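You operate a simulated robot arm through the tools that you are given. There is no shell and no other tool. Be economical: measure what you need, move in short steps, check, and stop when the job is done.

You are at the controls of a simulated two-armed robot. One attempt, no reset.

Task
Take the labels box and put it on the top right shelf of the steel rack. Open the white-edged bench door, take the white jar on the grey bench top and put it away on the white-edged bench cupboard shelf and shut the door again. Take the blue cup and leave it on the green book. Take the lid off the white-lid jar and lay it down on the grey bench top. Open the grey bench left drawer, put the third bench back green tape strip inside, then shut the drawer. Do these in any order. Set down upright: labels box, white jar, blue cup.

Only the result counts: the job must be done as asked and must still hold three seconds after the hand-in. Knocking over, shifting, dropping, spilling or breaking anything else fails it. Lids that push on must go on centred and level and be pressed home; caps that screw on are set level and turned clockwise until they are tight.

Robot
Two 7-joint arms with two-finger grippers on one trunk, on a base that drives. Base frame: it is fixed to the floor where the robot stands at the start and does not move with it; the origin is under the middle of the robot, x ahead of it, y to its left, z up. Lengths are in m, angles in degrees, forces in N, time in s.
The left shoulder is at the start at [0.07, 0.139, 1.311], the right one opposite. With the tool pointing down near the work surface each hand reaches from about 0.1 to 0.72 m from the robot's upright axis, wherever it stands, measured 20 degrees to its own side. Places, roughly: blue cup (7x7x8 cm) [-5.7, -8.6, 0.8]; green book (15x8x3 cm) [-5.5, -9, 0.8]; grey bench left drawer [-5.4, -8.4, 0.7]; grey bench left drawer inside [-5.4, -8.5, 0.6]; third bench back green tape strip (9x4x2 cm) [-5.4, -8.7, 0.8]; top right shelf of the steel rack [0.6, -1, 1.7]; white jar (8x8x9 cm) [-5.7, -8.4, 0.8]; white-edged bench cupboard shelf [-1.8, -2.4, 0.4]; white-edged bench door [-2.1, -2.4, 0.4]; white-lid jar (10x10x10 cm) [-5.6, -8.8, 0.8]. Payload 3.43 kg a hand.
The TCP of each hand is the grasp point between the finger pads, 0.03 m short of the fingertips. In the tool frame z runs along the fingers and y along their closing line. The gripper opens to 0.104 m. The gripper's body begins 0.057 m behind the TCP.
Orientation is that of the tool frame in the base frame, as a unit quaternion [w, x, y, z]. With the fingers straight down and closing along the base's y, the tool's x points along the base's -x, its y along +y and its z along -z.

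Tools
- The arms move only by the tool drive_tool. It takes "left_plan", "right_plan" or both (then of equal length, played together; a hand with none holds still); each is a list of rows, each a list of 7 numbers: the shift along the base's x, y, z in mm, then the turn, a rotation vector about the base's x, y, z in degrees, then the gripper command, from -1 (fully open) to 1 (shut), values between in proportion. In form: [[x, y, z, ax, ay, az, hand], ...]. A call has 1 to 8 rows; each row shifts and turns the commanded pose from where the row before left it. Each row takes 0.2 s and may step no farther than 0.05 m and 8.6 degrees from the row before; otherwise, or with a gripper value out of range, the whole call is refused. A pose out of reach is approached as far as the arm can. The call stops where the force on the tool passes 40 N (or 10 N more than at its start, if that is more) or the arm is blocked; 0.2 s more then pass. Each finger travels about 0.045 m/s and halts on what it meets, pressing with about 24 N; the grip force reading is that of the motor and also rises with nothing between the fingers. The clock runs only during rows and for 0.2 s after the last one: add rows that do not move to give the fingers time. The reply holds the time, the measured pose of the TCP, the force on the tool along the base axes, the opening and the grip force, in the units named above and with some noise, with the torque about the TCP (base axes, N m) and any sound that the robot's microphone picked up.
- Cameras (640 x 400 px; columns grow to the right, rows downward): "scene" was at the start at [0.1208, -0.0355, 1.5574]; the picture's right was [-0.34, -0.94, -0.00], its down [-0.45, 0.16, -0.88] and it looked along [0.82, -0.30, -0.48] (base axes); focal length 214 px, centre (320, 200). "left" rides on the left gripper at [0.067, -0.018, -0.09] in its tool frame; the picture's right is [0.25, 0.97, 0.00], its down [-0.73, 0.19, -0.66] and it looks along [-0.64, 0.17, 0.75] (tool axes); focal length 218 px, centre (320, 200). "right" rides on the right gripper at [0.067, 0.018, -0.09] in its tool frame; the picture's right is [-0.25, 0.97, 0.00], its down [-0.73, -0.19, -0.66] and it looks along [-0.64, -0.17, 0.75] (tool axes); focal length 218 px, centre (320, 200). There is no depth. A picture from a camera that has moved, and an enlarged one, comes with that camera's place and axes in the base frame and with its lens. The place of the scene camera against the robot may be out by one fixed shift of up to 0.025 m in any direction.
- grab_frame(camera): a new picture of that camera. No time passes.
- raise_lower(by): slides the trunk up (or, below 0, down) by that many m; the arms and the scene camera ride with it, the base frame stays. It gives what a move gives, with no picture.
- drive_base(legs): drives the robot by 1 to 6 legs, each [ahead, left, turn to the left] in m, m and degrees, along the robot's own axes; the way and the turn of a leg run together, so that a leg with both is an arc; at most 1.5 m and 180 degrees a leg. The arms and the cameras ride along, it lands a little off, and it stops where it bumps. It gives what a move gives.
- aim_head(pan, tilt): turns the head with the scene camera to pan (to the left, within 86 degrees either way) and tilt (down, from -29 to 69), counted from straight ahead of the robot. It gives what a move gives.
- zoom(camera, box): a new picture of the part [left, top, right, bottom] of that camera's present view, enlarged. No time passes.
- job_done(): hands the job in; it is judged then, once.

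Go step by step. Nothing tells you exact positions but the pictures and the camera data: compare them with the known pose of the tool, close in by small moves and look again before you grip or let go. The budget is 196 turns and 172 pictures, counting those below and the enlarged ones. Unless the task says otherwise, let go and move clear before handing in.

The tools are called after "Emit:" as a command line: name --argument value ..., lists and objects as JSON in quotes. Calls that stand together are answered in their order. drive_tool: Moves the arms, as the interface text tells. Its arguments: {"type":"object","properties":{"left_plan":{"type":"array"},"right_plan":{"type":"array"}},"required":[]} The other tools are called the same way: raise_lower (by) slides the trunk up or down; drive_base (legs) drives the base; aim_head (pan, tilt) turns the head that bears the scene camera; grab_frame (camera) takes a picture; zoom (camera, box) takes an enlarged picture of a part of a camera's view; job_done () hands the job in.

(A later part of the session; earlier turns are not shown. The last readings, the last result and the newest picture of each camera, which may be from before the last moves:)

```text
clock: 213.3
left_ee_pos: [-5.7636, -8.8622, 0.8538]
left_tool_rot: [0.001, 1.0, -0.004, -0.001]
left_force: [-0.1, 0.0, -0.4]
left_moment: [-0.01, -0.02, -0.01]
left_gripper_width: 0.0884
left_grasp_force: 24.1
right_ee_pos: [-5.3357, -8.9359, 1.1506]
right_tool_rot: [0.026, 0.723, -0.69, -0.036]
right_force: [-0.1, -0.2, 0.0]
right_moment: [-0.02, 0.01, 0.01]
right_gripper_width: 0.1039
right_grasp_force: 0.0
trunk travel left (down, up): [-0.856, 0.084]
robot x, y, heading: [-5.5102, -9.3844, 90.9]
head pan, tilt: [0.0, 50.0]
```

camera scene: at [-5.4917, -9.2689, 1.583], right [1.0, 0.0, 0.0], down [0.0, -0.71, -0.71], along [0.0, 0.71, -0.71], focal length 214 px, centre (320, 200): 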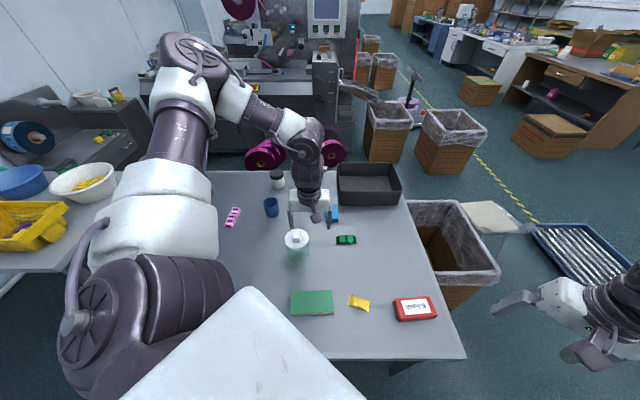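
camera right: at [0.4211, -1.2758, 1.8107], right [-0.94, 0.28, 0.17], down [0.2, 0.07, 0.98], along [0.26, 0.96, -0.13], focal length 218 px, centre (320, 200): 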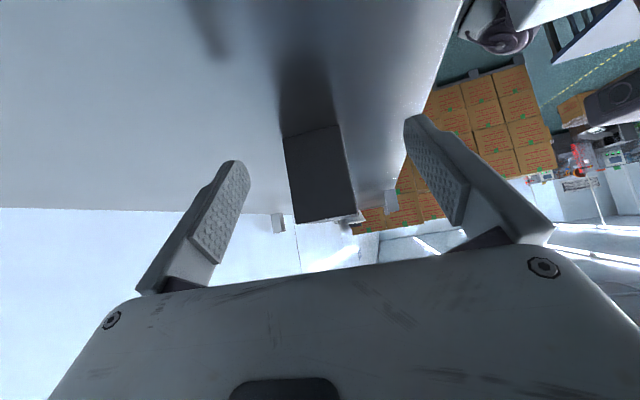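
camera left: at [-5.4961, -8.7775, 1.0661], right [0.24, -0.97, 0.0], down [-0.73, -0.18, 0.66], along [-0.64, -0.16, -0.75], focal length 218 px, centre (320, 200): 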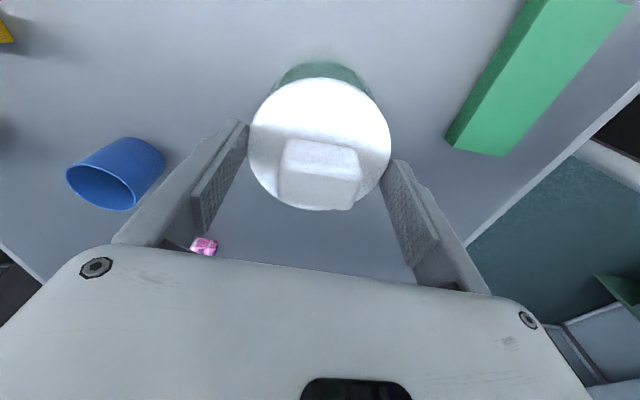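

Emit:
drive_tool --left_plan '[[0, 0, -4, 0, 0, 0, 1], [0, 0, -3, 0, 0, 0, 1], [0, 0, -3, 0, 0, 0, 1], [0, 0, -3, 0, 0, 0, 1], [0, 0, 0, 0, 0, 0, 1]]'

Emit:
grab_frame --camera "left"

```text
clock: 214.5
left_ee_pos: [-5.7635, -8.8609, 0.8448]
left_tool_rot: [-0.004, 1.0, -0.003, -0.001]
left_force: [-4.7, 2.6, 31.4]
left_moment: [0.04, 0.29, -0.08]
left_gripper_width: 0.0884
left_grasp_force: 23.8
right_ee_pos: [-5.3351, -8.9404, 1.1507]
right_tool_rot: [0.026, 0.722, -0.69, -0.038]
right_force: [0.3, 0.0, -0.7]
right_moment: [0.0, -0.03, 0.0]
right_gripper_width: 0.104
right_grasp_force: 0.1
trunk travel left (down, up): [-0.856, 0.084]
robot x, y, heading: [-5.5105, -9.3865, 90.7]
head pan, tilt: [0.0, 50.0]
```

```text
95 pictures are left
camera left: at [-5.6956, -8.8438, 0.9346], right [0.25, -0.97, -0.01], down [-0.73, -0.19, 0.66], along [-0.64, -0.16, -0.75], focal length 218 px, centre (320, 200)
```

left: 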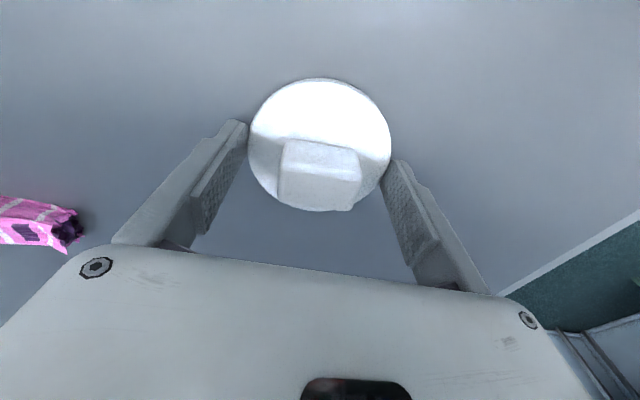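

Contact with the bench. Ease, release and lift clear.

Emit:
drive_tool --left_plan '[[0, 0, 3, 0, 0, 0, 1], [0, 0, 0, 0, 0, 0, -1], [0, 0, 0, 0, 0, 0, -1], [0, 0, 0, 0, 0, 0, -1], [0, 0, 40, 0, 0, 0, -1], [0, 0, 45, 0, 0, 0, -1], [0, 0, 45, 0, 0, 0, -1], [0, 0, 45, 0, 0, 0, -1]]'

Emit:
grab_frame --camera "scene"

```text
clock: 216.3
left_ee_pos: [-5.7643, -8.8611, 1.0201]
left_tool_rot: [0.001, 1.0, -0.005, 0.0]
left_force: [0.7, -0.9, -0.4]
left_moment: [0.01, 0.0, 0.03]
left_gripper_width: 0.1039
left_grasp_force: 0.0
right_ee_pos: [-5.3355, -8.938, 1.1504]
right_tool_rot: [0.027, 0.722, -0.69, -0.036]
right_force: [-0.2, 0.2, -0.4]
right_moment: [0.02, -0.02, 0.02]
right_gripper_width: 0.1037
right_grasp_force: 0.0
trunk travel left (down, up): [-0.856, 0.084]
robot x, y, heading: [-5.5111, -9.3871, 90.5]
head pan, tilt: [0.0, 50.0]
```

```text
94 pictures are left
camera scene: at [-5.5258, -9.2626, 1.5761], right [1.0, 0.01, 0.0], down [0.01, -0.77, -0.64], along [-0.01, 0.64, -0.77], focal length 214 px, centre (320, 200)
```

scene: 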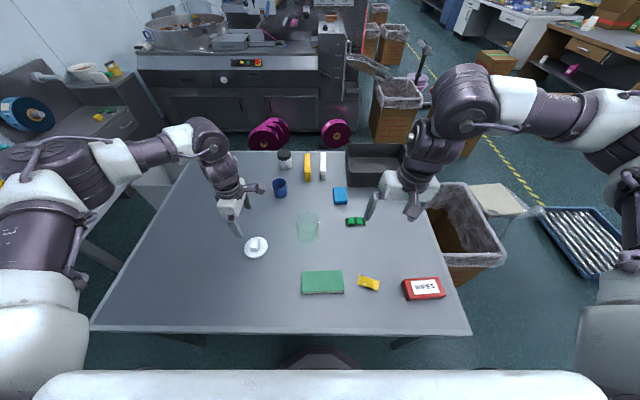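

Lid laid down. Quick test whether the left hand with this yaw can reach the cup from here.

Emit:
drive_tool --left_plan '[[0, 45, 0, 0, 0, 0, -1], [5, 45, 0, 0, 0, 0, -1], [10, 45, 0, 0, 0, 0, -1], [15, 45, 0, 0, 0, 0, -1], [15, 45, 0, 0, 0, 0, -1], [10, 45, 0, 0, 0, 0, -1], [0, 20, 0, 0, 0, 0, -1], [0, 0, 0, 0, 0, 0, -1]]'

```text
clock: 218.1
left_ee_pos: [-5.7343, -8.7113, 1.0214]
left_tool_rot: [0.001, 1.0, -0.004, 0.001]
left_force: [-0.3, 0.1, 0.2]
left_moment: [0.04, -0.01, -0.02]
left_gripper_width: 0.1041
left_grasp_force: 0.0
left hand out of reach, approached as far as the arm can: row 4, 5, 6, 7
right_ee_pos: [-5.3369, -8.937, 1.1506]
right_tool_rot: [0.027, 0.722, -0.69, -0.036]
right_force: [0.3, 0.2, 0.2]
right_moment: [0.02, -0.03, 0.01]
right_gripper_width: 0.1042
right_grasp_force: 0.0
trunk travel left (down, up): [-0.856, 0.084]
robot x, y, heading: [-5.5083, -9.3819, 90.8]
head pan, tilt: [0.0, 50.0]
```

Not reachable; I'll take the cup from the other side. Now the tape strip with the right hand: yaw it to close along y and go above ≈(-5.368,-8.75).

Emit:
drive_tool --right_plan '[[0, 0, 0, -0.42, -0.32, -8.4, -1], [0, 0, 0, -0.42, -0.32, -8.4, -1], [0, 0, 0, -0.42, -0.32, -8.4, -1], [0, 0, 0, -0.42, -0.32, -8.4, -1], [0, 0, 0, -0.42, -0.32, -8.4, -1], [0, 0, 0, -0.42, -0.32, -8.4, -1], [0, 0, 0, -0.42, -0.32, -8.4, -1], [0, 0, 0, -0.42, -0.32, -8.4, -1]]'

Emit:
drive_tool --right_plan '[[0, 0, 0, -0.42, -0.32, -8.4, -1], [0, 0, 0, -0.42, -0.32, -8.4, -1], [0, 0, 0, -0.42, -0.32, -8.4, -1], [-8, 40, -25, 0, 0, 0, -1], [-8, 40, -25, 0, 0, 0, -1], [-8, 40, -25, 0, 0, 0, -1], [-8, 40, -25, 0, 0, 0, -1], [0, 26, -30, 0, 0, 0, -1]]'

Emit:
grab_frame --camera "right"

```text
clock: 219.9
left_ee_pos: [-5.7333, -8.711, 1.0203]
left_tool_rot: [0.002, 1.0, -0.005, -0.001]
left_force: [0.2, 0.6, 0.3]
left_moment: [-0.02, -0.03, -0.01]
left_gripper_width: 0.1041
left_grasp_force: 0.0
right_ee_pos: [-5.2214, -8.7781, 1.1378]
right_tool_rot: [-0.016, -0.339, 0.94, 0.014]
right_force: [-0.3, -0.1, -0.3]
right_moment: [-0.02, -0.03, -0.04]
right_gripper_width: 0.104
right_grasp_force: 0.0
right hand out of reach, approached as far as the arm can: row 1, 2, 3, 4, 5, 6, 7, 8
trunk travel left (down, up): [-0.856, 0.084]
robot x, y, heading: [-5.5101, -9.383, 90.9]
head pan, tilt: [0.0, 50.0]
```

```text
clock: 221.7
left_ee_pos: [-5.7318, -8.7115, 1.0201]
left_tool_rot: [0.001, 1.0, -0.004, -0.001]
left_force: [-0.2, 0.6, 0.2]
left_moment: [-0.01, 0.02, -0.02]
left_gripper_width: 0.1038
left_grasp_force: 0.1
right_ee_pos: [-5.2523, -8.7218, 1.0732]
right_tool_rot: [-0.008, -0.152, 0.988, 0.005]
right_force: [0.0, -0.4, 0.4]
right_moment: [0.02, 0.0, 0.0]
right_gripper_width: 0.104
right_grasp_force: 0.0
right hand out of reach, approached as far as the arm can: row 1, 3, 4, 5, 6, 7, 8
trunk travel left (down, up): [-0.856, 0.084]
robot x, y, heading: [-5.5053, -9.3851, 90.7]
head pan, tilt: [0.0, 50.0]
```

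```text
93 pictures are left
camera right: at [-5.3191, -8.7258, 1.1621], right [-0.05, 1.0, 0.01], down [0.76, 0.03, 0.64], along [0.64, 0.04, -0.77], focal length 218 px, centre (320, 200)
```

right: 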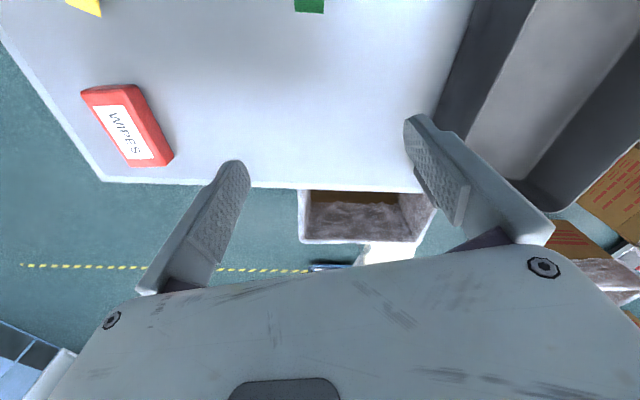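

The right arm also prefers positive yaw. Rotate it the other way round to +90°.

Emit:
drive_tool --right_plan '[[0, -20, 0, 0, 0, 8.5, -1], [0, -20, 0, 0, 0, 8.5, -1], [0, -20, 0, 0, 0, 8.5, -1], [0, -20, 0, 0, 0, 8.5, -1], [0, -20, 0, 0, 0, 8.5, -1], [0, -20, 0, 0, 0, 8.5, -1], [0, 0, 0, 0, 0, 8.5, -1], [0, 0, 0, 0, 0, 8.5, -1]]'

Emit:
drive_tool --right_plan '[[0, 0, 0, 0, 0, 8.5, -1], [0, 0, 0, 0, 0, 8.5, -1], [0, 0, 0, 0, 0, 8.5, -1], [0, 0, 0, 0, 0, 8.5, -1], [-10, 0, 0, 0, 0, 8.5, -1], [-20, 0, 0, 0, 0, 8.5, -1], [-20, 0, 0, 0, 0, 8.5, -1], [-20, 0, 0, 0, 0, 8.5, -1]]'

Emit:
drive_tool --right_plan '[[-20, 20, 0, 0, 0, 8.5, -1], [-20, 20, 0, 0, 0, 8.5, -1], [0, 20, 0, 0, 0, 8.5, -1], [0, 20, 0, 0, 0, 0, -1], [0, 0, 0, 0, 0, 0, -1]]'

Emit:
grab_frame --camera "right"

```text
clock: 223.5
left_ee_pos: [-5.7336, -8.7106, 1.0215]
left_tool_rot: [0.001, 1.0, -0.005, -0.002]
left_force: [0.3, 0.4, -0.8]
left_moment: [0.02, 0.02, -0.03]
left_gripper_width: 0.104
left_grasp_force: 0.1
right_ee_pos: [-5.2439, -8.7352, 1.0563]
right_tool_rot: [-0.01, -0.68, 0.733, -0.001]
right_force: [-0.4, -0.6, 0.6]
right_moment: [-0.01, -0.02, -0.03]
right_gripper_width: 0.1042
right_grasp_force: 0.0
right hand out of reach, approached as far as the arm can: row 1, 2, 3, 4, 5, 6
trunk travel left (down, up): [-0.856, 0.084]
robot x, y, heading: [-5.5092, -9.3863, 90.6]
head pan, tilt: [0.0, 50.0]
```

```text
clock: 225.3
left_ee_pos: [-5.7331, -8.711, 1.0204]
left_tool_rot: [0.001, 1.0, -0.004, 0.0]
left_force: [-0.3, 0.3, 1.0]
left_moment: [-0.01, -0.04, -0.02]
left_gripper_width: 0.104
left_grasp_force: 0.0
right_ee_pos: [-5.3149, -8.7327, 1.0546]
right_tool_rot: [0.008, 0.974, -0.227, 0.007]
right_force: [0.6, -0.2, 0.3]
right_moment: [0.0, 0.0, 0.01]
right_gripper_width: 0.1041
right_grasp_force: 0.1
trunk travel left (down, up): [-0.856, 0.084]
robot x, y, heading: [-5.51, -9.389, 90.9]
head pan, tilt: [0.0, 50.0]
```

```text
clock: 226.5
left_ee_pos: [-5.7335, -8.7107, 1.0215]
left_tool_rot: [0.001, 1.0, -0.005, 0.0]
left_force: [-0.4, 0.3, -0.8]
left_moment: [0.0, -0.04, 0.05]
left_gripper_width: 0.1038
left_grasp_force: 0.1
right_ee_pos: [-5.3837, -8.7131, 1.0597]
right_tool_rot: [0.006, 1.0, -0.007, 0.007]
right_force: [-0.8, -0.6, -1.0]
right_moment: [-0.01, -0.06, 0.01]
right_gripper_width: 0.104
right_grasp_force: 0.1
right hand out of reach, approached as far as the arm can: row 2, 3, 4
trunk travel left (down, up): [-0.856, 0.084]
robot x, y, heading: [-5.5098, -9.3844, 90.8]
head pan, tilt: [0.0, 50.0]
```

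```text
92 pictures are left
camera right: at [-5.3166, -8.7306, 1.1485], right [-0.27, -0.96, 0.01], down [-0.74, 0.21, 0.64], along [-0.62, 0.17, -0.77], focal length 218 px, centre (320, 200)
```

right: 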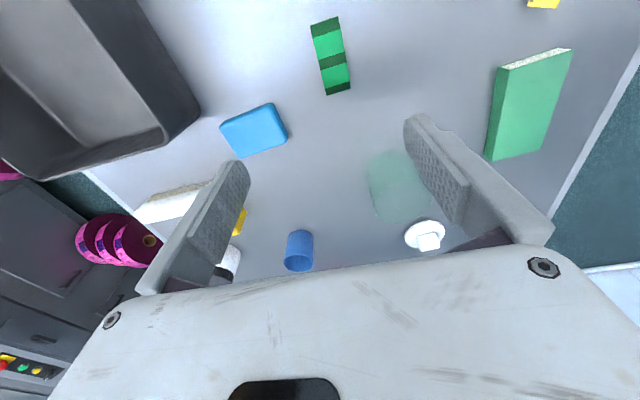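

Emit:
drive_tool --right_plan '[[15, -13, -20, 0, 0, 0, -1], [14, -13, -25, 0, 0, 0, -1], [0, 0, -35, 0, 0, 0, -1], [0, 0, -35, 0, 0, 0, -1], [0, 0, 0, 0, 0, 0, -1]]'

Emit:
grab_frame --camera "right"

```text
clock: 227.7
left_ee_pos: [-5.7327, -8.7103, 1.0207]
left_tool_rot: [0.001, 1.0, -0.004, -0.001]
left_force: [-0.3, -0.9, 1.1]
left_moment: [0.04, 0.01, 0.02]
left_gripper_width: 0.104
left_grasp_force: 0.1
right_ee_pos: [-5.3538, -8.7385, 0.9444]
right_tool_rot: [0.006, 1.0, -0.008, 0.007]
right_force: [-0.1, -0.1, -0.4]
right_moment: [0.01, 0.0, -0.02]
right_gripper_width: 0.1039
right_grasp_force: 0.1
trunk travel left (down, up): [-0.856, 0.084]
robot x, y, heading: [-5.5102, -9.382, 90.7]
head pan, tilt: [0.0, 50.0]
```

```text
91 pictures are left
camera right: at [-5.2858, -8.7563, 1.0343], right [-0.27, -0.96, 0.01], down [-0.74, 0.21, 0.64], along [-0.62, 0.17, -0.77], focal length 218 px, centre (320, 200)
```

right: 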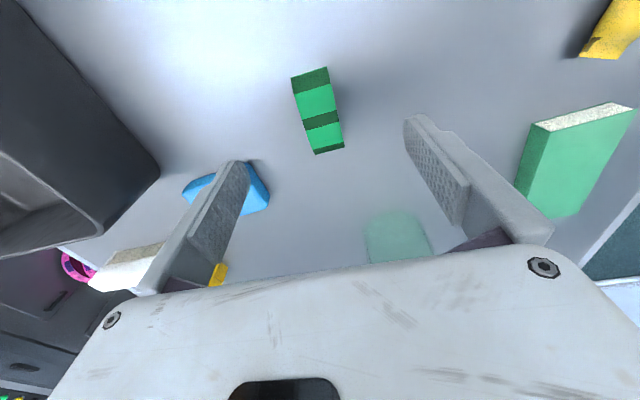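

Descend on the strip.

Emit:
drive_tool --right_plan '[[5, 1, -35, 0, 0, 0, -0.6], [0, 0, -30, 0, 0, 0, -0.6], [0, 0, -22, 0, 0, 0, -0.6], [0, 0, -6, 0, 0, 0, -0.6], [0, 0, 0, 0, 0, 0, -0.6]]'

Emit:
grab_frame --camera "right"

```text
clock: 228.9
left_ee_pos: [-5.7327, -8.7122, 1.0224]
left_tool_rot: [0.001, 1.0, -0.004, -0.001]
left_force: [0.2, 0.2, 0.3]
left_moment: [-0.02, 0.03, 0.01]
left_gripper_width: 0.1039
left_grasp_force: 0.0
right_ee_pos: [-5.3571, -8.7538, 0.8689]
right_tool_rot: [0.006, 1.0, -0.008, 0.006]
right_force: [-0.6, 0.4, -0.3]
right_moment: [0.03, 0.03, -0.02]
right_gripper_width: 0.0831
right_grasp_force: 0.0
right hand out of reach, approached as far as the arm can: row 2, 3
trunk travel left (down, up): [-0.856, 0.084]
robot x, y, heading: [-5.5103, -9.3835, 90.7]
head pan, tilt: [0.0, 50.0]
```

```text
90 pictures are left
camera right: at [-5.2902, -8.7725, 0.9589], right [-0.27, -0.96, 0.01], down [-0.73, 0.21, 0.65], along [-0.62, 0.17, -0.76], focal length 218 px, centre (320, 200)
```

right: 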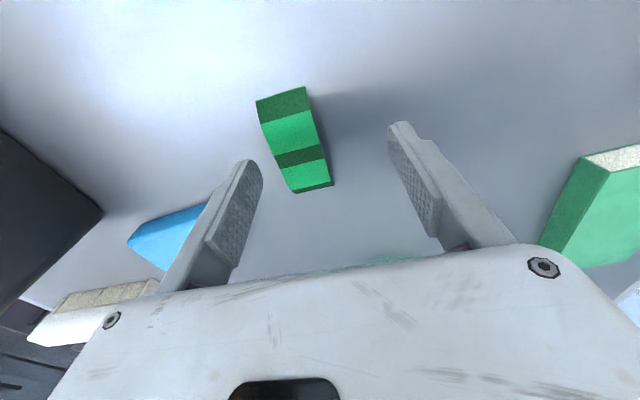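

Reach shortens as the hand lowers; lower the trunk instead.

Emit:
drive_tool --right_plan '[[0, 0, 40, 0, 0, 0, -0.6], [0, 0, 40, 0, 0, 0, -0.6]]' --left_plan '[[0, -20, 30, 0, 0, 0, -1], [0, -20, 30, 0, 0, 0, -1]]'

Emit:
raise_lower --by -0.08

Emit:
drive_tool --right_plan '[[4, 8, 0, 0, 0, 0, -0.6], [4, 9, 0, 0, 0, 0, -0.6], [0, 0, 0, 0, 0, 0, -0.6]]'

Emit:
grab_frame --camera "right"

```text
clock: 229.5
left_ee_pos: [-5.7343, -8.7536, 1.0834]
left_tool_rot: [-0.001, 1.0, -0.005, -0.001]
left_force: [-0.1, 0.6, 0.1]
left_moment: [0.06, -0.02, 0.01]
left_gripper_width: 0.1036
left_grasp_force: 0.2
right_ee_pos: [-5.3577, -8.7569, 0.9504]
right_tool_rot: [0.005, 1.0, -0.009, 0.009]
right_force: [-0.4, -0.3, -0.4]
right_moment: [0.01, -0.03, -0.04]
right_gripper_width: 0.0834
right_grasp_force: 0.0
trunk travel left (down, up): [-0.856, 0.084]
robot x, y, heading: [-5.5102, -9.3823, 90.7]
head pan, tilt: [0.0, 50.0]
```

```text
clock: 230.6
left_ee_pos: [-5.7329, -8.7521, 1.001]
left_tool_rot: [0.001, 1.0, -0.005, -0.001]
left_force: [0.3, -0.4, 0.5]
left_moment: [0.04, 0.01, -0.04]
left_gripper_width: 0.1041
left_grasp_force: 0.1
right_ee_pos: [-5.3577, -8.7541, 0.8702]
right_tool_rot: [0.005, 1.0, -0.007, 0.007]
right_force: [-0.7, 0.0, -0.2]
right_moment: [0.05, 0.02, -0.01]
right_gripper_width: 0.0833
right_grasp_force: 0.0
trunk travel left (down, up): [-0.776, 0.164]
robot x, y, heading: [-5.5095, -9.382, 90.5]
head pan, tilt: [0.0, 50.0]
```

```text
clock: 231.4
left_ee_pos: [-5.7316, -8.7519, 1.0]
left_tool_rot: [0.001, 1.0, -0.004, -0.001]
left_force: [0.6, 0.1, 0.2]
left_moment: [0.02, 0.02, 0.0]
left_gripper_width: 0.1041
left_grasp_force: 0.1
right_ee_pos: [-5.35, -8.7367, 0.8689]
right_tool_rot: [0.006, 1.0, -0.007, 0.007]
right_force: [0.6, -0.3, -0.2]
right_moment: [-0.01, 0.0, 0.0]
right_gripper_width: 0.0832
right_grasp_force: 0.0
trunk travel left (down, up): [-0.776, 0.164]
robot x, y, heading: [-5.51, -9.3846, 90.7]
head pan, tilt: [0.0, 50.0]
```

```text
89 pictures are left
camera right: at [-5.283, -8.7551, 0.9588], right [-0.27, -0.96, 0.01], down [-0.74, 0.21, 0.64], along [-0.62, 0.17, -0.77], focal length 218 px, centre (320, 200)
```

right: 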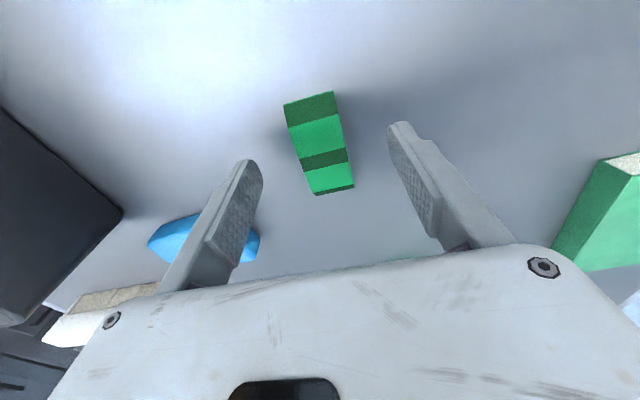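

Emit:
drive_tool --right_plan '[[0, 0, -10, 0, 0, 0, -0.6], [0, 0, -8, 0, 0, 0, -0.6], [0, 0, -4, 0, 0, 0, -0.6], [0, 0, -3, 0, 0, 0, -0.6], [0, 0, 0, 0, 0, 0, -0.6]]'

Emit:
grab_frame --camera "right"

```text
clock: 232.6
left_ee_pos: [-5.7336, -8.751, 0.9995]
left_tool_rot: [0.001, 1.0, -0.005, -0.001]
left_force: [1.0, -0.2, 0.5]
left_moment: [0.04, 0.0, 0.0]
left_gripper_width: 0.104
left_grasp_force: 0.0
right_ee_pos: [-5.349, -8.7371, 0.8447]
right_tool_rot: [0.007, 1.0, -0.007, 0.008]
right_force: [0.0, -0.5, 0.2]
right_moment: [-0.01, 0.0, -0.02]
right_gripper_width: 0.0832
right_grasp_force: 0.0
trunk travel left (down, up): [-0.776, 0.164]
robot x, y, heading: [-5.5107, -9.383, 90.7]
head pan, tilt: [0.0, 50.0]
```

```text
88 pictures are left
camera right: at [-5.283, -8.7551, 0.9333], right [-0.27, -0.96, 0.01], down [-0.74, 0.21, 0.64], along [-0.62, 0.17, -0.77], focal length 218 px, centre (320, 200)
```

right: 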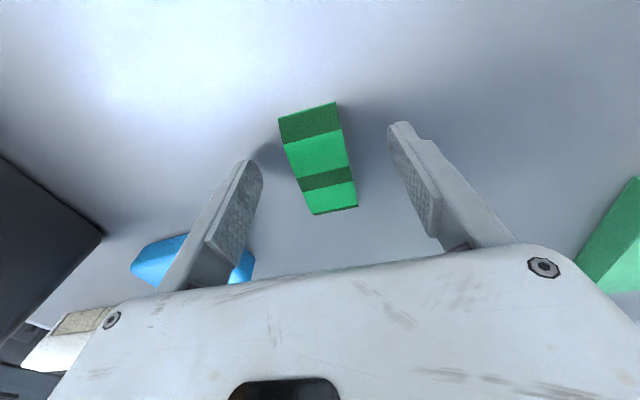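

Emit:
drive_tool --right_plan '[[0, 0, -3, 0, 0, 0, -0.6], [0, 0, -2, 0, 0, 0, -0.6], [0, 0, 0, 0, 0, 0, 0.3], [0, 0, 0, 0, 0, 0, 0.5], [0, 0, 0, 0, 0, 0, 0.7], [0, 0, 0, 0, 0, 0, 1], [0, 0, 0, 0, 0, 0, 1]]'

Emit:
grab_frame --camera "right"

```text
clock: 234.2
left_ee_pos: [-5.7326, -8.7516, 1.0004]
left_tool_rot: [0.001, 1.0, -0.005, -0.001]
left_force: [-1.0, -0.2, -0.4]
left_moment: [0.01, -0.01, 0.0]
left_gripper_width: 0.1039
left_grasp_force: 0.1
right_ee_pos: [-5.3491, -8.7374, 0.8385]
right_tool_rot: [0.006, 1.0, -0.007, 0.007]
right_force: [0.3, -0.1, -0.7]
right_moment: [0.0, 0.0, -0.02]
right_gripper_width: 0.0345
right_grasp_force: 23.9
trunk travel left (down, up): [-0.776, 0.164]
robot x, y, heading: [-5.5093, -9.3853, 90.7]
head pan, tilt: [0.0, 50.0]
```

```text
87 pictures are left
camera right: at [-5.2832, -8.7552, 0.9281], right [-0.27, -0.96, 0.01], down [-0.74, 0.21, 0.64], along [-0.62, 0.17, -0.77], focal length 218 px, centre (320, 200)
```

right: 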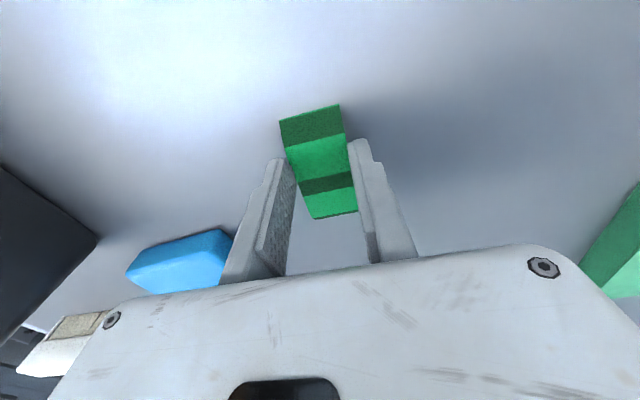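

Strip gripped. Lift both hands and back away from the bench.

Emit:
drive_tool --right_plan '[[0, 0, 30, 0, 0, 0, 1], [0, 0, 40, 0, 0, 0, 1], [0, -20, 40, 0, 0, 0, 1], [0, -30, 30, 0, 0, 0, 1], [0, -40, 20, 0, 0, 0, 1], [0, -40, 0, 0, 0, 0, 1], [0, -40, 0, 0, 0, 0, 1], [0, -40, 0, 0, 0, 0, 1]]' --left_plan '[[0, 0, 20, 0, 0, 0, -1], [0, 0, 20, 0, 0, 0, -1], [0, -20, 10, 0, 0, 0, -1], [0, -40, 0, 0, 0, 0, -1], [0, -40, 0, 0, 0, 0, -1], [0, -40, 0, 0, 0, 0, -1], [0, -40, 0, 0, 0, 0, -1], [0, -40, 0, 0, 0, 0, -1]]'

Emit:
drive_base --legs '[[-0.5, 0, 0]]'

Emit:
grab_frame --camera "scene"

Emit:
grab_frame --camera "right"

```text
clock: 236.0
left_ee_pos: [-5.7335, -8.9731, 1.0507]
left_tool_rot: [-0.001, 1.0, -0.005, -0.001]
left_force: [0.2, -0.6, 0.1]
left_moment: [0.03, -0.01, 0.0]
left_gripper_width: 0.1039
left_grasp_force: 0.0
right_ee_pos: [-5.3485, -8.9503, 0.9989]
right_tool_rot: [0.005, 1.0, -0.007, 0.007]
right_force: [-0.4, 0.1, 0.2]
right_moment: [0.01, 0.03, 0.01]
right_gripper_width: 0.0346
right_grasp_force: 24.4
trunk travel left (down, up): [-0.776, 0.164]
robot x, y, heading: [-5.506, -9.386, 90.9]
head pan, tilt: [0.0, 50.0]
```

```text
clock: 239.0
left_ee_pos: [-5.7275, -9.4713, 1.0497]
left_tool_rot: [0.001, 1.0, -0.004, -0.001]
left_force: [-0.3, 0.5, 0.4]
left_moment: [0.0, 0.03, 0.03]
left_gripper_width: 0.1039
left_grasp_force: 0.0
right_ee_pos: [-5.3431, -9.4486, 0.9972]
right_tool_rot: [0.007, 1.0, -0.007, 0.008]
right_force: [-0.9, -0.3, 0.4]
right_moment: [0.03, 0.02, -0.03]
right_gripper_width: 0.0344
right_grasp_force: 24.2
trunk travel left (down, up): [-0.776, 0.164]
robot x, y, heading: [-5.5017, -9.8909, 90.6]
head pan, tilt: [0.0, 50.0]
```

```text
86 pictures are left
camera scene: at [-5.52, -9.7616, 1.496], right [1.0, 0.01, 0.0], down [0.01, -0.77, -0.64], along [-0.01, 0.64, -0.77], focal length 214 px, centre (320, 200)
```

scene: 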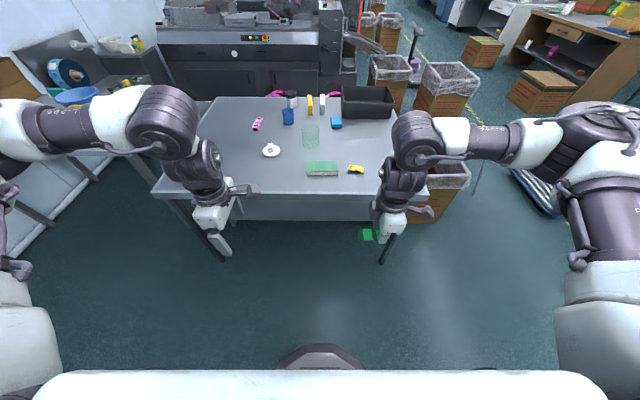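

```text
85 pictures are left
camera right: at [-5.2765, -9.4657, 1.0877], right [-0.27, -0.96, 0.01], down [-0.74, 0.21, 0.64], along [-0.62, 0.16, -0.77], focal length 218 px, centre (320, 200)
```

right: 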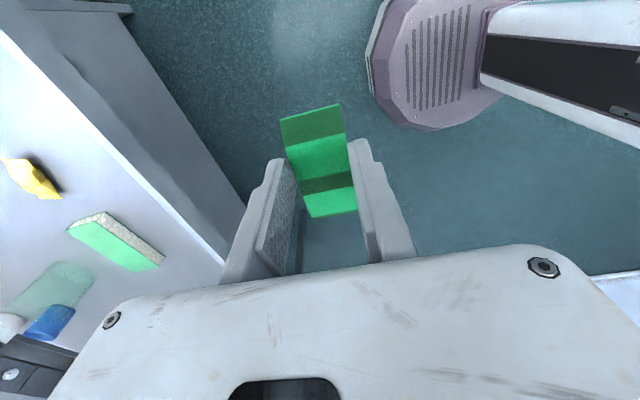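

Strip held safely. Now turn around and go round to the +y (drawer) side: strafe to x≈-2.35, back up to y≈-7.7, strafe back.

Emit:
drive_base --legs '[[0, 0, -90], [0, 0, -90.5], [0, 1.4, 0], [0, 1.4, 0], [0, 0.35, 0]]'

Emit:
drive_base --legs '[[-1.1, 0, 0], [-1.09, 0, 0]]'

Emit:
aim_head --pan -70 --tilt 30

Emit:
grab_frame --camera "scene"

```text
clock: 262.1
left_ee_pos: [-2.1256, -10.2915, 1.0495]
left_tool_rot: [0.001, 0.009, 1.0, 0.0]
left_force: [-0.3, 0.0, -0.4]
left_moment: [0.0, 0.02, 0.02]
left_gripper_width: 0.1039
left_grasp_force: 0.0
right_ee_pos: [-2.5095, -10.3129, 0.9986]
right_tool_rot: [-0.007, 0.012, 1.0, 0.007]
right_force: [-0.9, -0.3, -0.9]
right_moment: [0.01, -0.03, 0.0]
right_gripper_width: 0.0344
right_grasp_force: 23.5
trunk travel left (down, up): [-0.776, 0.164]
robot x, y, heading: [-2.3428, -9.8752, -89.9]
head pan, tilt: [0.0, 50.0]
```

```text
clock: 272.9
left_ee_pos: [-2.1163, -8.1133, 1.0497]
left_tool_rot: [0.0, 0.015, 1.0, 0.001]
left_force: [0.1, -0.2, -0.3]
left_moment: [0.02, 0.01, 0.02]
left_gripper_width: 0.1042
left_grasp_force: 0.1
right_ee_pos: [-2.501, -8.1284, 0.9982]
right_tool_rot: [-0.008, 0.018, 1.0, 0.006]
right_force: [0.3, -0.8, 0.4]
right_moment: [0.01, -0.02, 0.01]
right_gripper_width: 0.0347
right_grasp_force: 24.2
trunk travel left (down, up): [-0.776, 0.164]
robot x, y, heading: [-2.3309, -7.6943, -90.9]
head pan, tilt: [0.0, 50.0]
```

```text
clock: 274.3
left_ee_pos: [-2.1162, -8.1128, 1.0492]
left_tool_rot: [0.002, 0.016, 1.0, 0.001]
left_force: [0.1, -0.1, 0.5]
left_moment: [0.03, 0.0, 0.01]
left_gripper_width: 0.1041
left_grasp_force: 0.1
right_ee_pos: [-2.5016, -8.1283, 0.9985]
right_tool_rot: [-0.008, 0.019, 1.0, 0.007]
right_force: [-0.1, -0.7, 0.6]
right_moment: [-0.01, 0.02, 0.03]
right_gripper_width: 0.0346
right_grasp_force: 24.3
trunk travel left (down, up): [-0.776, 0.164]
robot x, y, heading: [-2.3324, -7.6945, -90.8]
head pan, tilt: [-70.0, 30.0]
```

```text
84 pictures are left
camera scene: at [-2.4317, -7.7802, 1.5256], right [-0.33, 0.94, 0.0], down [0.47, 0.17, -0.87], along [-0.82, -0.29, -0.5], focal length 214 px, centre (320, 200)
```

scene: 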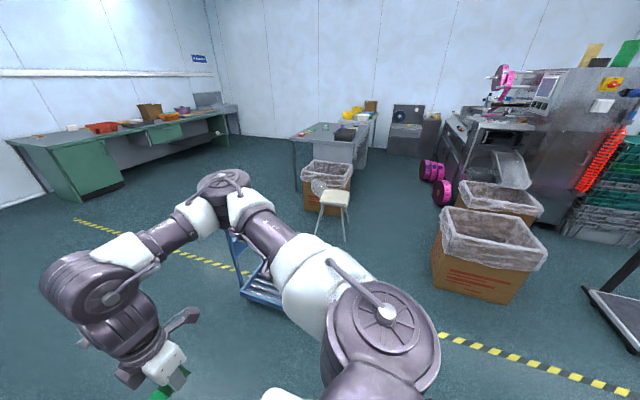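

Emit:
drive_base --legs '[[0, 0, 0.8], [0, -1.4, 0], [0, -1.4, 0], [0, -0.35, 0]]'

Emit:
aim_head --pan 0 --tilt 45

Emit:
grab_frame --camera "scene"

```text
clock: 290.1
left_ee_pos: [-5.2555, -8.1206, 1.0497]
left_tool_rot: [0.0, 0.009, 1.0, 0.001]
left_force: [0.6, -0.2, -0.5]
left_moment: [0.0, -0.03, 0.0]
left_gripper_width: 0.1041
left_grasp_force: 0.1
right_ee_pos: [-5.6406, -8.1402, 0.9986]
right_tool_rot: [-0.009, 0.013, 1.0, 0.006]
right_force: [0.3, -1.3, -0.6]
right_moment: [0.0, 0.0, 0.02]
right_gripper_width: 0.0346
right_grasp_force: 24.0
trunk travel left (down, up): [-0.776, 0.164]
robot x, y, heading: [-5.4786, -7.7073, -89.7]
head pan, tilt: [-70.0, 30.0]
```

```text
clock: 291.5
left_ee_pos: [-5.2555, -8.1207, 1.0508]
left_tool_rot: [0.001, 0.008, 1.0, -0.001]
left_force: [0.0, 0.4, -0.2]
left_moment: [-0.01, 0.0, 0.0]
left_gripper_width: 0.104
left_grasp_force: 0.0
right_ee_pos: [-5.6404, -8.1406, 0.9978]
right_tool_rot: [-0.008, 0.012, 1.0, 0.007]
right_force: [0.3, -0.6, -0.5]
right_moment: [-0.02, -0.02, -0.02]
right_gripper_width: 0.0343
right_grasp_force: 24.1
trunk travel left (down, up): [-0.776, 0.164]
robot x, y, heading: [-5.4796, -7.7069, -89.9]
head pan, tilt: [0.0, 45.0]
```

```text
83 pictures are left
camera scene: at [-5.4915, -7.8414, 1.5031], right [-1.0, 0.0, 0.0], down [0.0, 0.71, -0.71], along [0.0, -0.71, -0.71], focal length 214 px, centre (320, 200)
```

scene: 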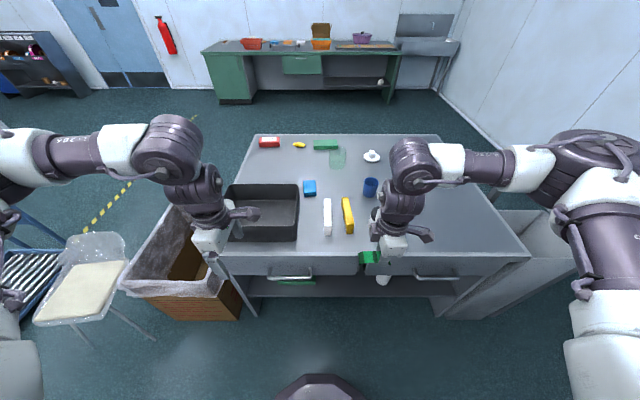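

Now on the drawer side. The left drawer's bar handle is near (-5.395,-8.21,0.72). Zoom in on it.

Emit:
zoom --camera "scene" --box '[230, 230, 350, 305]'

Emit:
grab_frame --camera "left"

```text
5.33 times, centred on (290, 268) of scene
camera zoom: at [-5.4915, -7.8414, 1.5031], right [-1.0, 0.0, 0.0], down [0.0, 0.71, -0.71], along [0.0, -0.71, -0.71], focal length 1144 px, centre (480, -160)
```

zoom: 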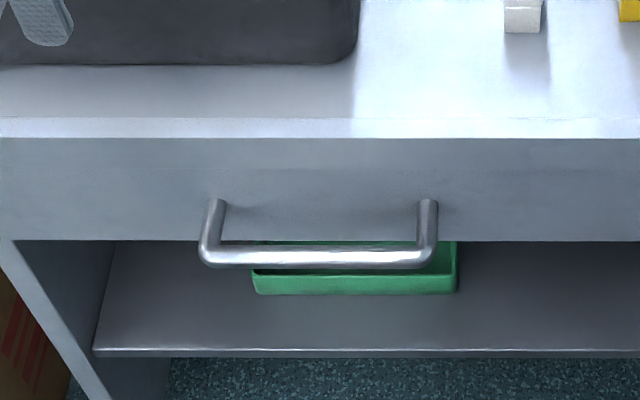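

```text
81 pictures are left
camera left: at [-5.3243, -8.1363, 1.1397], right [-0.24, 0.97, 0.0], down [0.73, 0.18, 0.66], along [0.64, 0.16, -0.75], focal length 218 px, centre (320, 200)
```

left: 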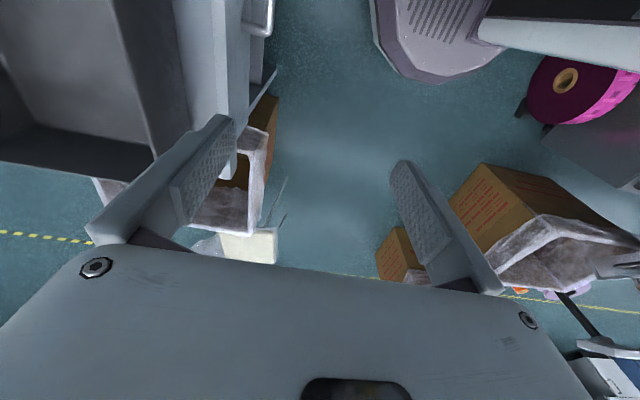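

Handle: 16 cm bar at about y=-8.225, z≈0.69, ~5 cm off the drawer front (y≈-8.274). I'll grip it with the left hand tilted ~20°, fingers either side of the bar.

Emit:
drive_tool --left_plan '[[-45, 5, 0, -7, 0, 0, -1], [-45, 5, 0, -7, 0, 0, -1], [-45, 5, 0, -6, 0, 0, -1], [0, 0, -45, 0, 0, 0, -0.4], [0, 0, -45, 0, 0, 0, -0.4], [0, 0, -45, 0, 0, 0, -0.4], [0, 0, -45, 0, 0, 0, -0.4], [0, 0, 0, 0, 0, 0, -0.4]]'

Emit:
zoom --camera "scene" --box '[200, 205, 360, 305]'

```text
clock: 293.3
left_ee_pos: [-5.3921, -8.1061, 0.8686]
left_tool_rot: [0.004, 0.009, 0.985, -0.173]
left_force: [-0.5, 1.1, -0.6]
left_moment: [-0.05, -0.01, 0.0]
left_gripper_width: 0.073
left_grasp_force: 0.1
right_ee_pos: [-5.6419, -8.1403, 0.9975]
right_tool_rot: [-0.009, 0.012, 1.0, 0.007]
right_force: [0.5, 0.3, -0.4]
right_moment: [0.01, 0.03, 0.02]
right_gripper_width: 0.0348
right_grasp_force: 23.8
trunk travel left (down, up): [-0.776, 0.164]
robot x, y, heading: [-5.4779, -7.7063, -89.7]
head pan, tilt: [0.0, 45.0]
```

```text
4.00 times, centred on (280, 255) of scene
camera zoom: at [-5.4918, -7.841, 1.5031], right [-1.0, 0.0, 0.0], down [0.0, 0.71, -0.71], along [0.0, -0.71, -0.71], focal length 858 px, centre (480, -20)
```

zoom: 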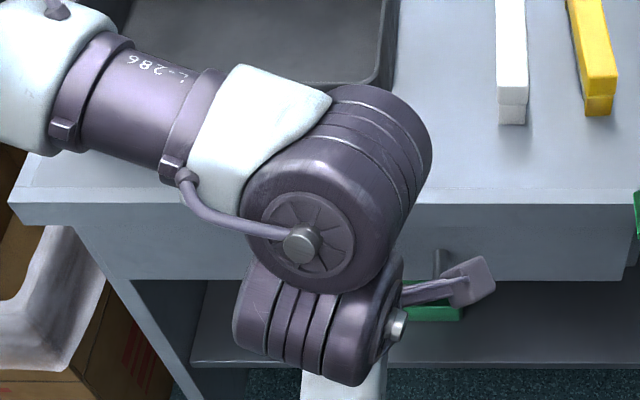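

Emit:
drive_tool --left_plan '[[0, 0, -45, 0, 0, 0, -0.4], [0, 0, -45, 0, 0, 0, -0.4], [0, 0, -45, 0, 0, 0, -0.4], [0, 0, 0, 0, 0, 0, -0.4]]'

Emit:
grab_frame --camera "left"

Emit:
grab_frame --camera "scene"

```text
clock: 294.3
left_ee_pos: [-5.3922, -8.1069, 0.734]
left_tool_rot: [0.002, 0.008, 0.985, -0.173]
left_force: [-0.5, 0.1, -0.3]
left_moment: [0.0, -0.01, 0.02]
left_gripper_width: 0.0729
left_grasp_force: 0.0
right_ee_pos: [-5.6405, -8.1416, 0.9982]
right_tool_rot: [-0.008, 0.011, 1.0, 0.006]
right_force: [-0.5, 0.8, 0.2]
right_moment: [0.01, -0.01, -0.02]
right_gripper_width: 0.0345
right_grasp_force: 24.0
trunk travel left (down, up): [-0.776, 0.164]
robot x, y, heading: [-5.4731, -7.7059, -90.0]
head pan, tilt: [0.0, 45.0]
```

```text
79 pictures are left
camera left: at [-5.4599, -8.0903, 0.8245], right [-0.24, 0.91, -0.33], down [0.73, 0.39, 0.56], along [0.64, -0.11, -0.76], focal length 218 px, centre (320, 200)
```

left: 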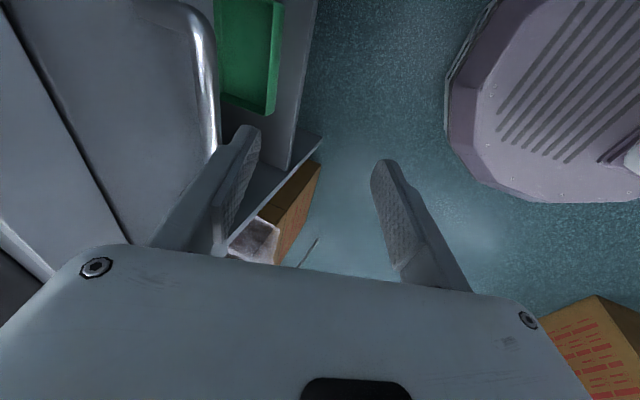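

```text
78 pictures are left
camera scene: at [-5.4913, -7.8415, 1.503], right [-1.0, 0.0, 0.0], down [0.0, 0.71, -0.71], along [0.0, -0.71, -0.71], focal length 214 px, centre (320, 200)
```

scene: 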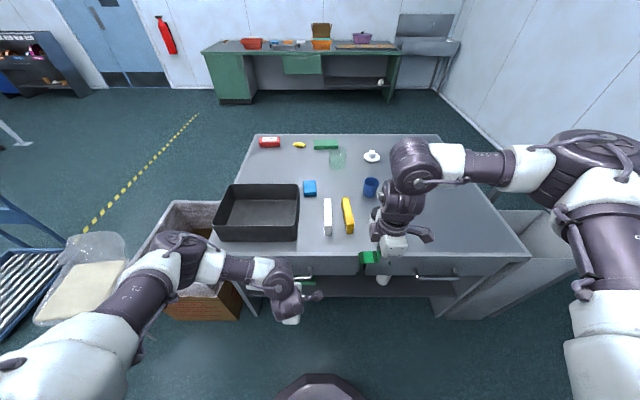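

Emit:
drive_tool --left_plan '[[0, -10, -25, 0, 0, 0, -0.4], [0, -10, -25, 0, 0, 0, -0.4], [0, 0, 0, 0, 0, 0, -0.4]]'

Emit:
grab_frame --camera "left"

```text
clock: 295.1
left_ee_pos: [-5.3926, -8.1259, 0.6853]
left_tool_rot: [0.003, 0.009, 0.985, -0.173]
left_force: [0.2, -0.6, 0.1]
left_moment: [0.0, 0.05, 0.01]
left_gripper_width: 0.0727
left_grasp_force: 0.1
right_ee_pos: [-5.641, -8.1405, 0.9986]
right_tool_rot: [-0.008, 0.012, 1.0, 0.006]
right_force: [0.0, 0.1, -0.1]
right_moment: [0.03, 0.0, -0.01]
right_gripper_width: 0.0344
right_grasp_force: 23.5
trunk travel left (down, up): [-0.776, 0.164]
robot x, y, heading: [-5.4736, -7.7084, -89.6]
head pan, tilt: [0.0, 45.0]
```

```text
77 pictures are left
camera left: at [-5.4601, -8.1097, 0.7748], right [-0.24, 0.91, -0.33], down [0.73, 0.39, 0.56], along [0.64, -0.11, -0.76], focal length 218 px, centre (320, 200)
```

left: 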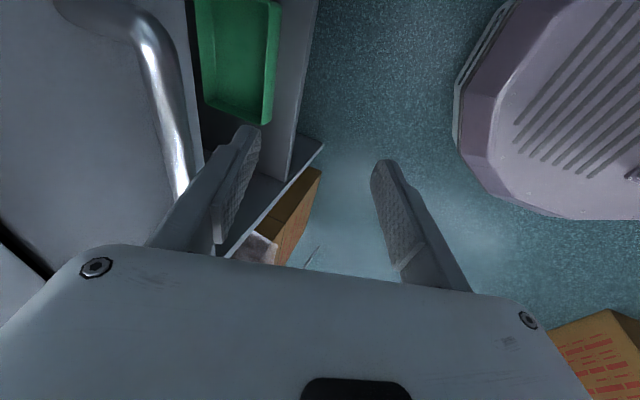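

Emit:
drive_tool --left_plan '[[0, 0, 40, 0, 0, 0, -0.4], [0, -35, 0, 0, 0, 0, -0.4], [0, -35, 0, 0, 0, 0, -0.4], [0, -20, 0, 0, 0, 0, -0.4], [0, 0, 0, 0, 0, 0, -0.4]]'

Emit:
grab_frame --camera "left"

Emit:
zoom --camera "scene" --box '[230, 230, 350, 305]'

```text
clock: 296.3
left_ee_pos: [-5.3936, -8.2099, 0.7241]
left_tool_rot: [0.002, 0.011, 0.985, -0.17]
left_force: [-1.6, 30.8, -5.6]
left_moment: [0.75, 0.0, 0.17]
left_gripper_width: 0.0536
left_grasp_force: 0.0
right_ee_pos: [-5.6413, -8.1375, 0.9998]
right_tool_rot: [-0.008, 0.011, 1.0, 0.006]
right_force: [0.1, 0.0, -0.7]
right_moment: [-0.02, 0.03, 0.0]
right_gripper_width: 0.0344
right_grasp_force: 24.2
trunk travel left (down, up): [-0.776, 0.164]
robot x, y, heading: [-5.4798, -7.7056, -89.8]
head pan, tilt: [0.0, 45.0]
```

```text
76 pictures are left
camera left: at [-5.4607, -8.1937, 0.8137], right [-0.23, 0.92, -0.32], down [0.73, 0.38, 0.56], along [0.64, -0.11, -0.76], focal length 218 px, centre (320, 200)
```

left: 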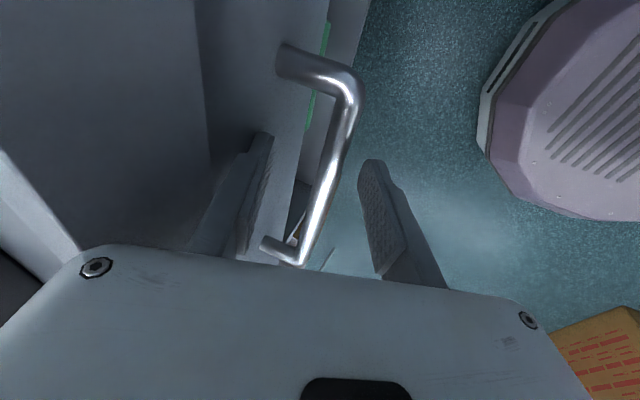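

```text
5.33 times, centred on (290, 268) of scene
camera zoom: at [-5.4914, -7.8376, 1.5033], right [-1.0, 0.0, 0.0], down [0.0, 0.71, -0.71], along [0.0, -0.71, -0.71], focal length 1144 px, centre (480, -160)
```

zoom: 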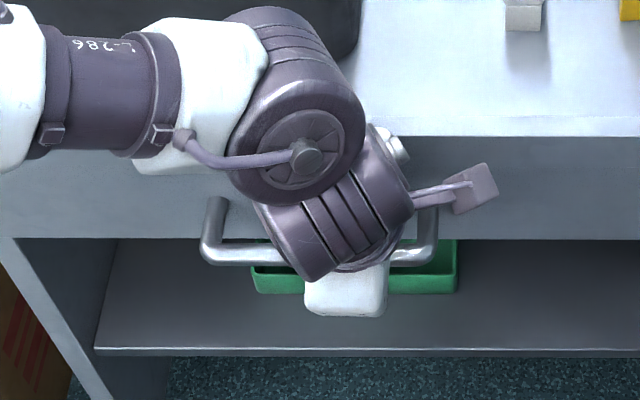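

The back finger touched the drawer front; the bar is between the fingers. Back off 10 mm, descend and close.

Emit:
drive_tool --left_plan '[[0, 12, 0, 0, 0, 0, -0.55], [0, 0, -15, 0, 0, 0, -0.55], [0, 0, -15, 0, 0, 0, -0.55], [0, 0, -10, 0, 0, 0, -0.55], [0, 0, 0, 0, 0, 0, -0.55]]'

Emit:
grab_frame --camera "left"

```text
clock: 297.5
left_ee_pos: [-5.3906, -8.2021, 0.6866]
left_tool_rot: [0.003, 0.008, 0.985, -0.175]
left_force: [0.0, 21.0, 13.3]
left_moment: [-0.3, -0.09, 0.14]
left_gripper_width: 0.0675
left_grasp_force: 0.1
right_ee_pos: [-5.6414, -8.1376, 1.0007]
right_tool_rot: [-0.007, 0.013, 1.0, 0.005]
right_force: [-0.5, 0.0, -0.6]
right_moment: [0.01, -0.02, -0.01]
right_gripper_width: 0.0348
right_grasp_force: 23.4
trunk travel left (down, up): [-0.776, 0.164]
robot x, y, heading: [-5.4744, -7.7022, -89.7]
head pan, tilt: [0.0, 45.0]
```

```text
74 pictures are left
camera left: at [-5.4596, -8.1854, 0.7763], right [-0.24, 0.91, -0.33], down [0.73, 0.39, 0.56], along [0.64, -0.11, -0.76], focal length 218 px, centre (320, 200)
```

left: 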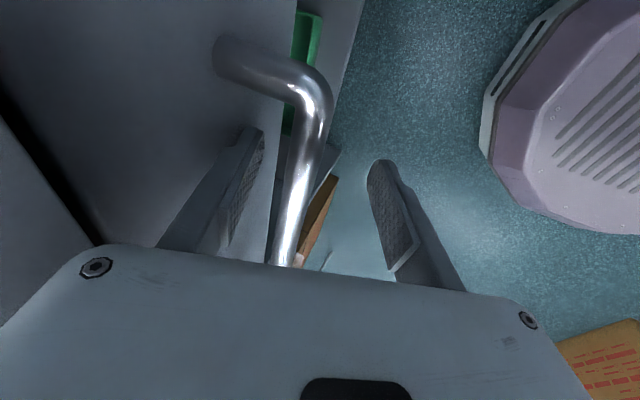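

Bar is between the pads; close.

Emit:
drive_tool --left_plan '[[0, 3, 0, 0, 0, 0, 0], [0, 0, 0, 0, 0, 0, 1], [0, 0, 0, 0, 0, 0, 1], [0, 0, 0, 0, 0, 0, 1], [0, 0, 0, 0, 0, 0, 1]]'

Emit:
grab_frame --camera "left"

```text
clock: 298.7
left_ee_pos: [-5.3902, -8.2006, 0.6838]
left_tool_rot: [0.002, 0.007, 0.985, -0.173]
left_force: [1.2, 0.3, 1.7]
left_moment: [0.02, 0.12, 0.96]
left_gripper_width: 0.0159
left_grasp_force: 45.0
right_ee_pos: [-5.6411, -8.1411, 0.9994]
right_tool_rot: [-0.008, 0.011, 1.0, 0.007]
right_force: [0.0, 1.0, -0.2]
right_moment: [0.01, -0.01, 0.01]
right_gripper_width: 0.0345
right_grasp_force: 24.2
trunk travel left (down, up): [-0.776, 0.164]
robot x, y, heading: [-5.4777, -7.7035, -89.8]
head pan, tilt: [0.0, 45.0]
```

```text
73 pictures are left
camera left: at [-5.459, -8.1849, 0.7751], right [-0.24, 0.91, -0.33], down [0.73, 0.39, 0.56], along [0.64, -0.11, -0.76], focal length 218 px, centre (320, 200)
```

left: 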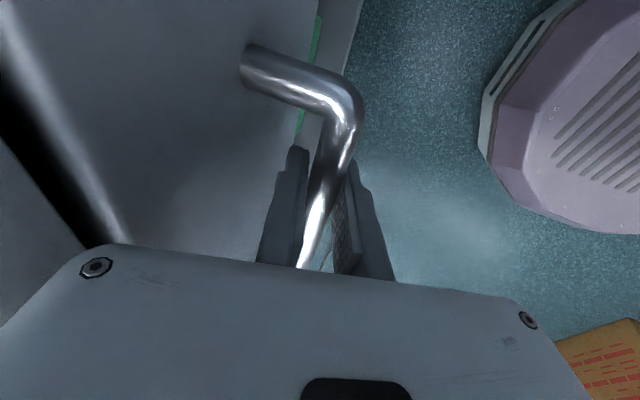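

Handle gripped. Pull the drawer open.

Emit:
drive_tool --left_plan '[[0, 25, 0, 0, 0, 0, 1], [0, 30, 0, 0, 0, 0, 1], [0, 30, 0, 0, 0, 0, 1], [0, 30, 0, 0, 0, 0, 1], [0, 0, 0, 0, 0, 0, 1]]'

Emit:
drive_base --legs '[[-0.1, 0, 0]]'

Emit:
grab_frame --camera "scene"

```text
clock: 299.9
left_ee_pos: [-5.3914, -8.0867, 0.6851]
left_tool_rot: [0.001, 0.008, 0.985, -0.172]
left_force: [-0.4, 0.7, 0.7]
left_moment: [0.0, 0.83, 0.7]
left_gripper_width: 0.0159
left_grasp_force: 45.5
right_ee_pos: [-5.6412, -8.1412, 0.9972]
right_tool_rot: [-0.008, 0.012, 1.0, 0.007]
right_force: [0.1, -0.4, 0.2]
right_moment: [-0.03, 0.01, -0.01]
right_gripper_width: 0.0345
right_grasp_force: 23.7
trunk travel left (down, up): [-0.776, 0.164]
robot x, y, heading: [-5.4781, -7.7044, -89.9]
head pan, tilt: [0.0, 45.0]
```

```text
clock: 301.0
left_ee_pos: [-5.392, -7.9874, 0.6861]
left_tool_rot: [0.002, 0.008, 0.985, -0.173]
left_force: [0.0, -1.1, -4.0]
left_moment: [-0.09, 0.32, 1.09]
left_gripper_width: 0.0157
left_grasp_force: 44.8
right_ee_pos: [-5.6412, -8.0415, 0.9963]
right_tool_rot: [-0.008, 0.013, 1.0, 0.006]
right_force: [0.0, -0.2, -0.7]
right_moment: [0.0, -0.04, -0.02]
right_gripper_width: 0.0347
right_grasp_force: 24.1
trunk travel left (down, up): [-0.776, 0.164]
robot x, y, heading: [-5.478, -7.6048, -89.9]
head pan, tilt: [0.0, 45.0]
```

```text
72 pictures are left
camera scene: at [-5.4913, -7.742, 1.5031], right [-1.0, 0.0, 0.0], down [0.0, 0.71, -0.71], along [0.0, -0.71, -0.71], focal length 214 px, centre (320, 200)
```

scene: 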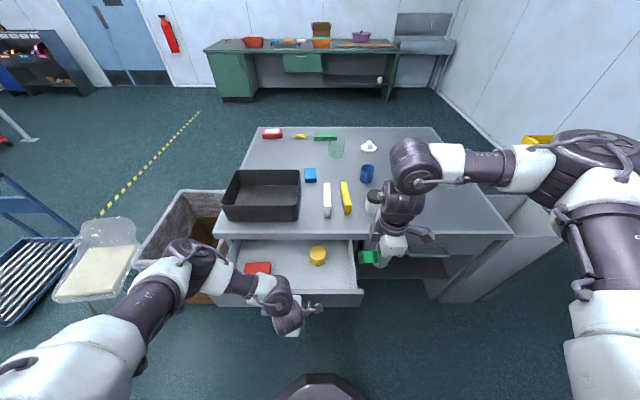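

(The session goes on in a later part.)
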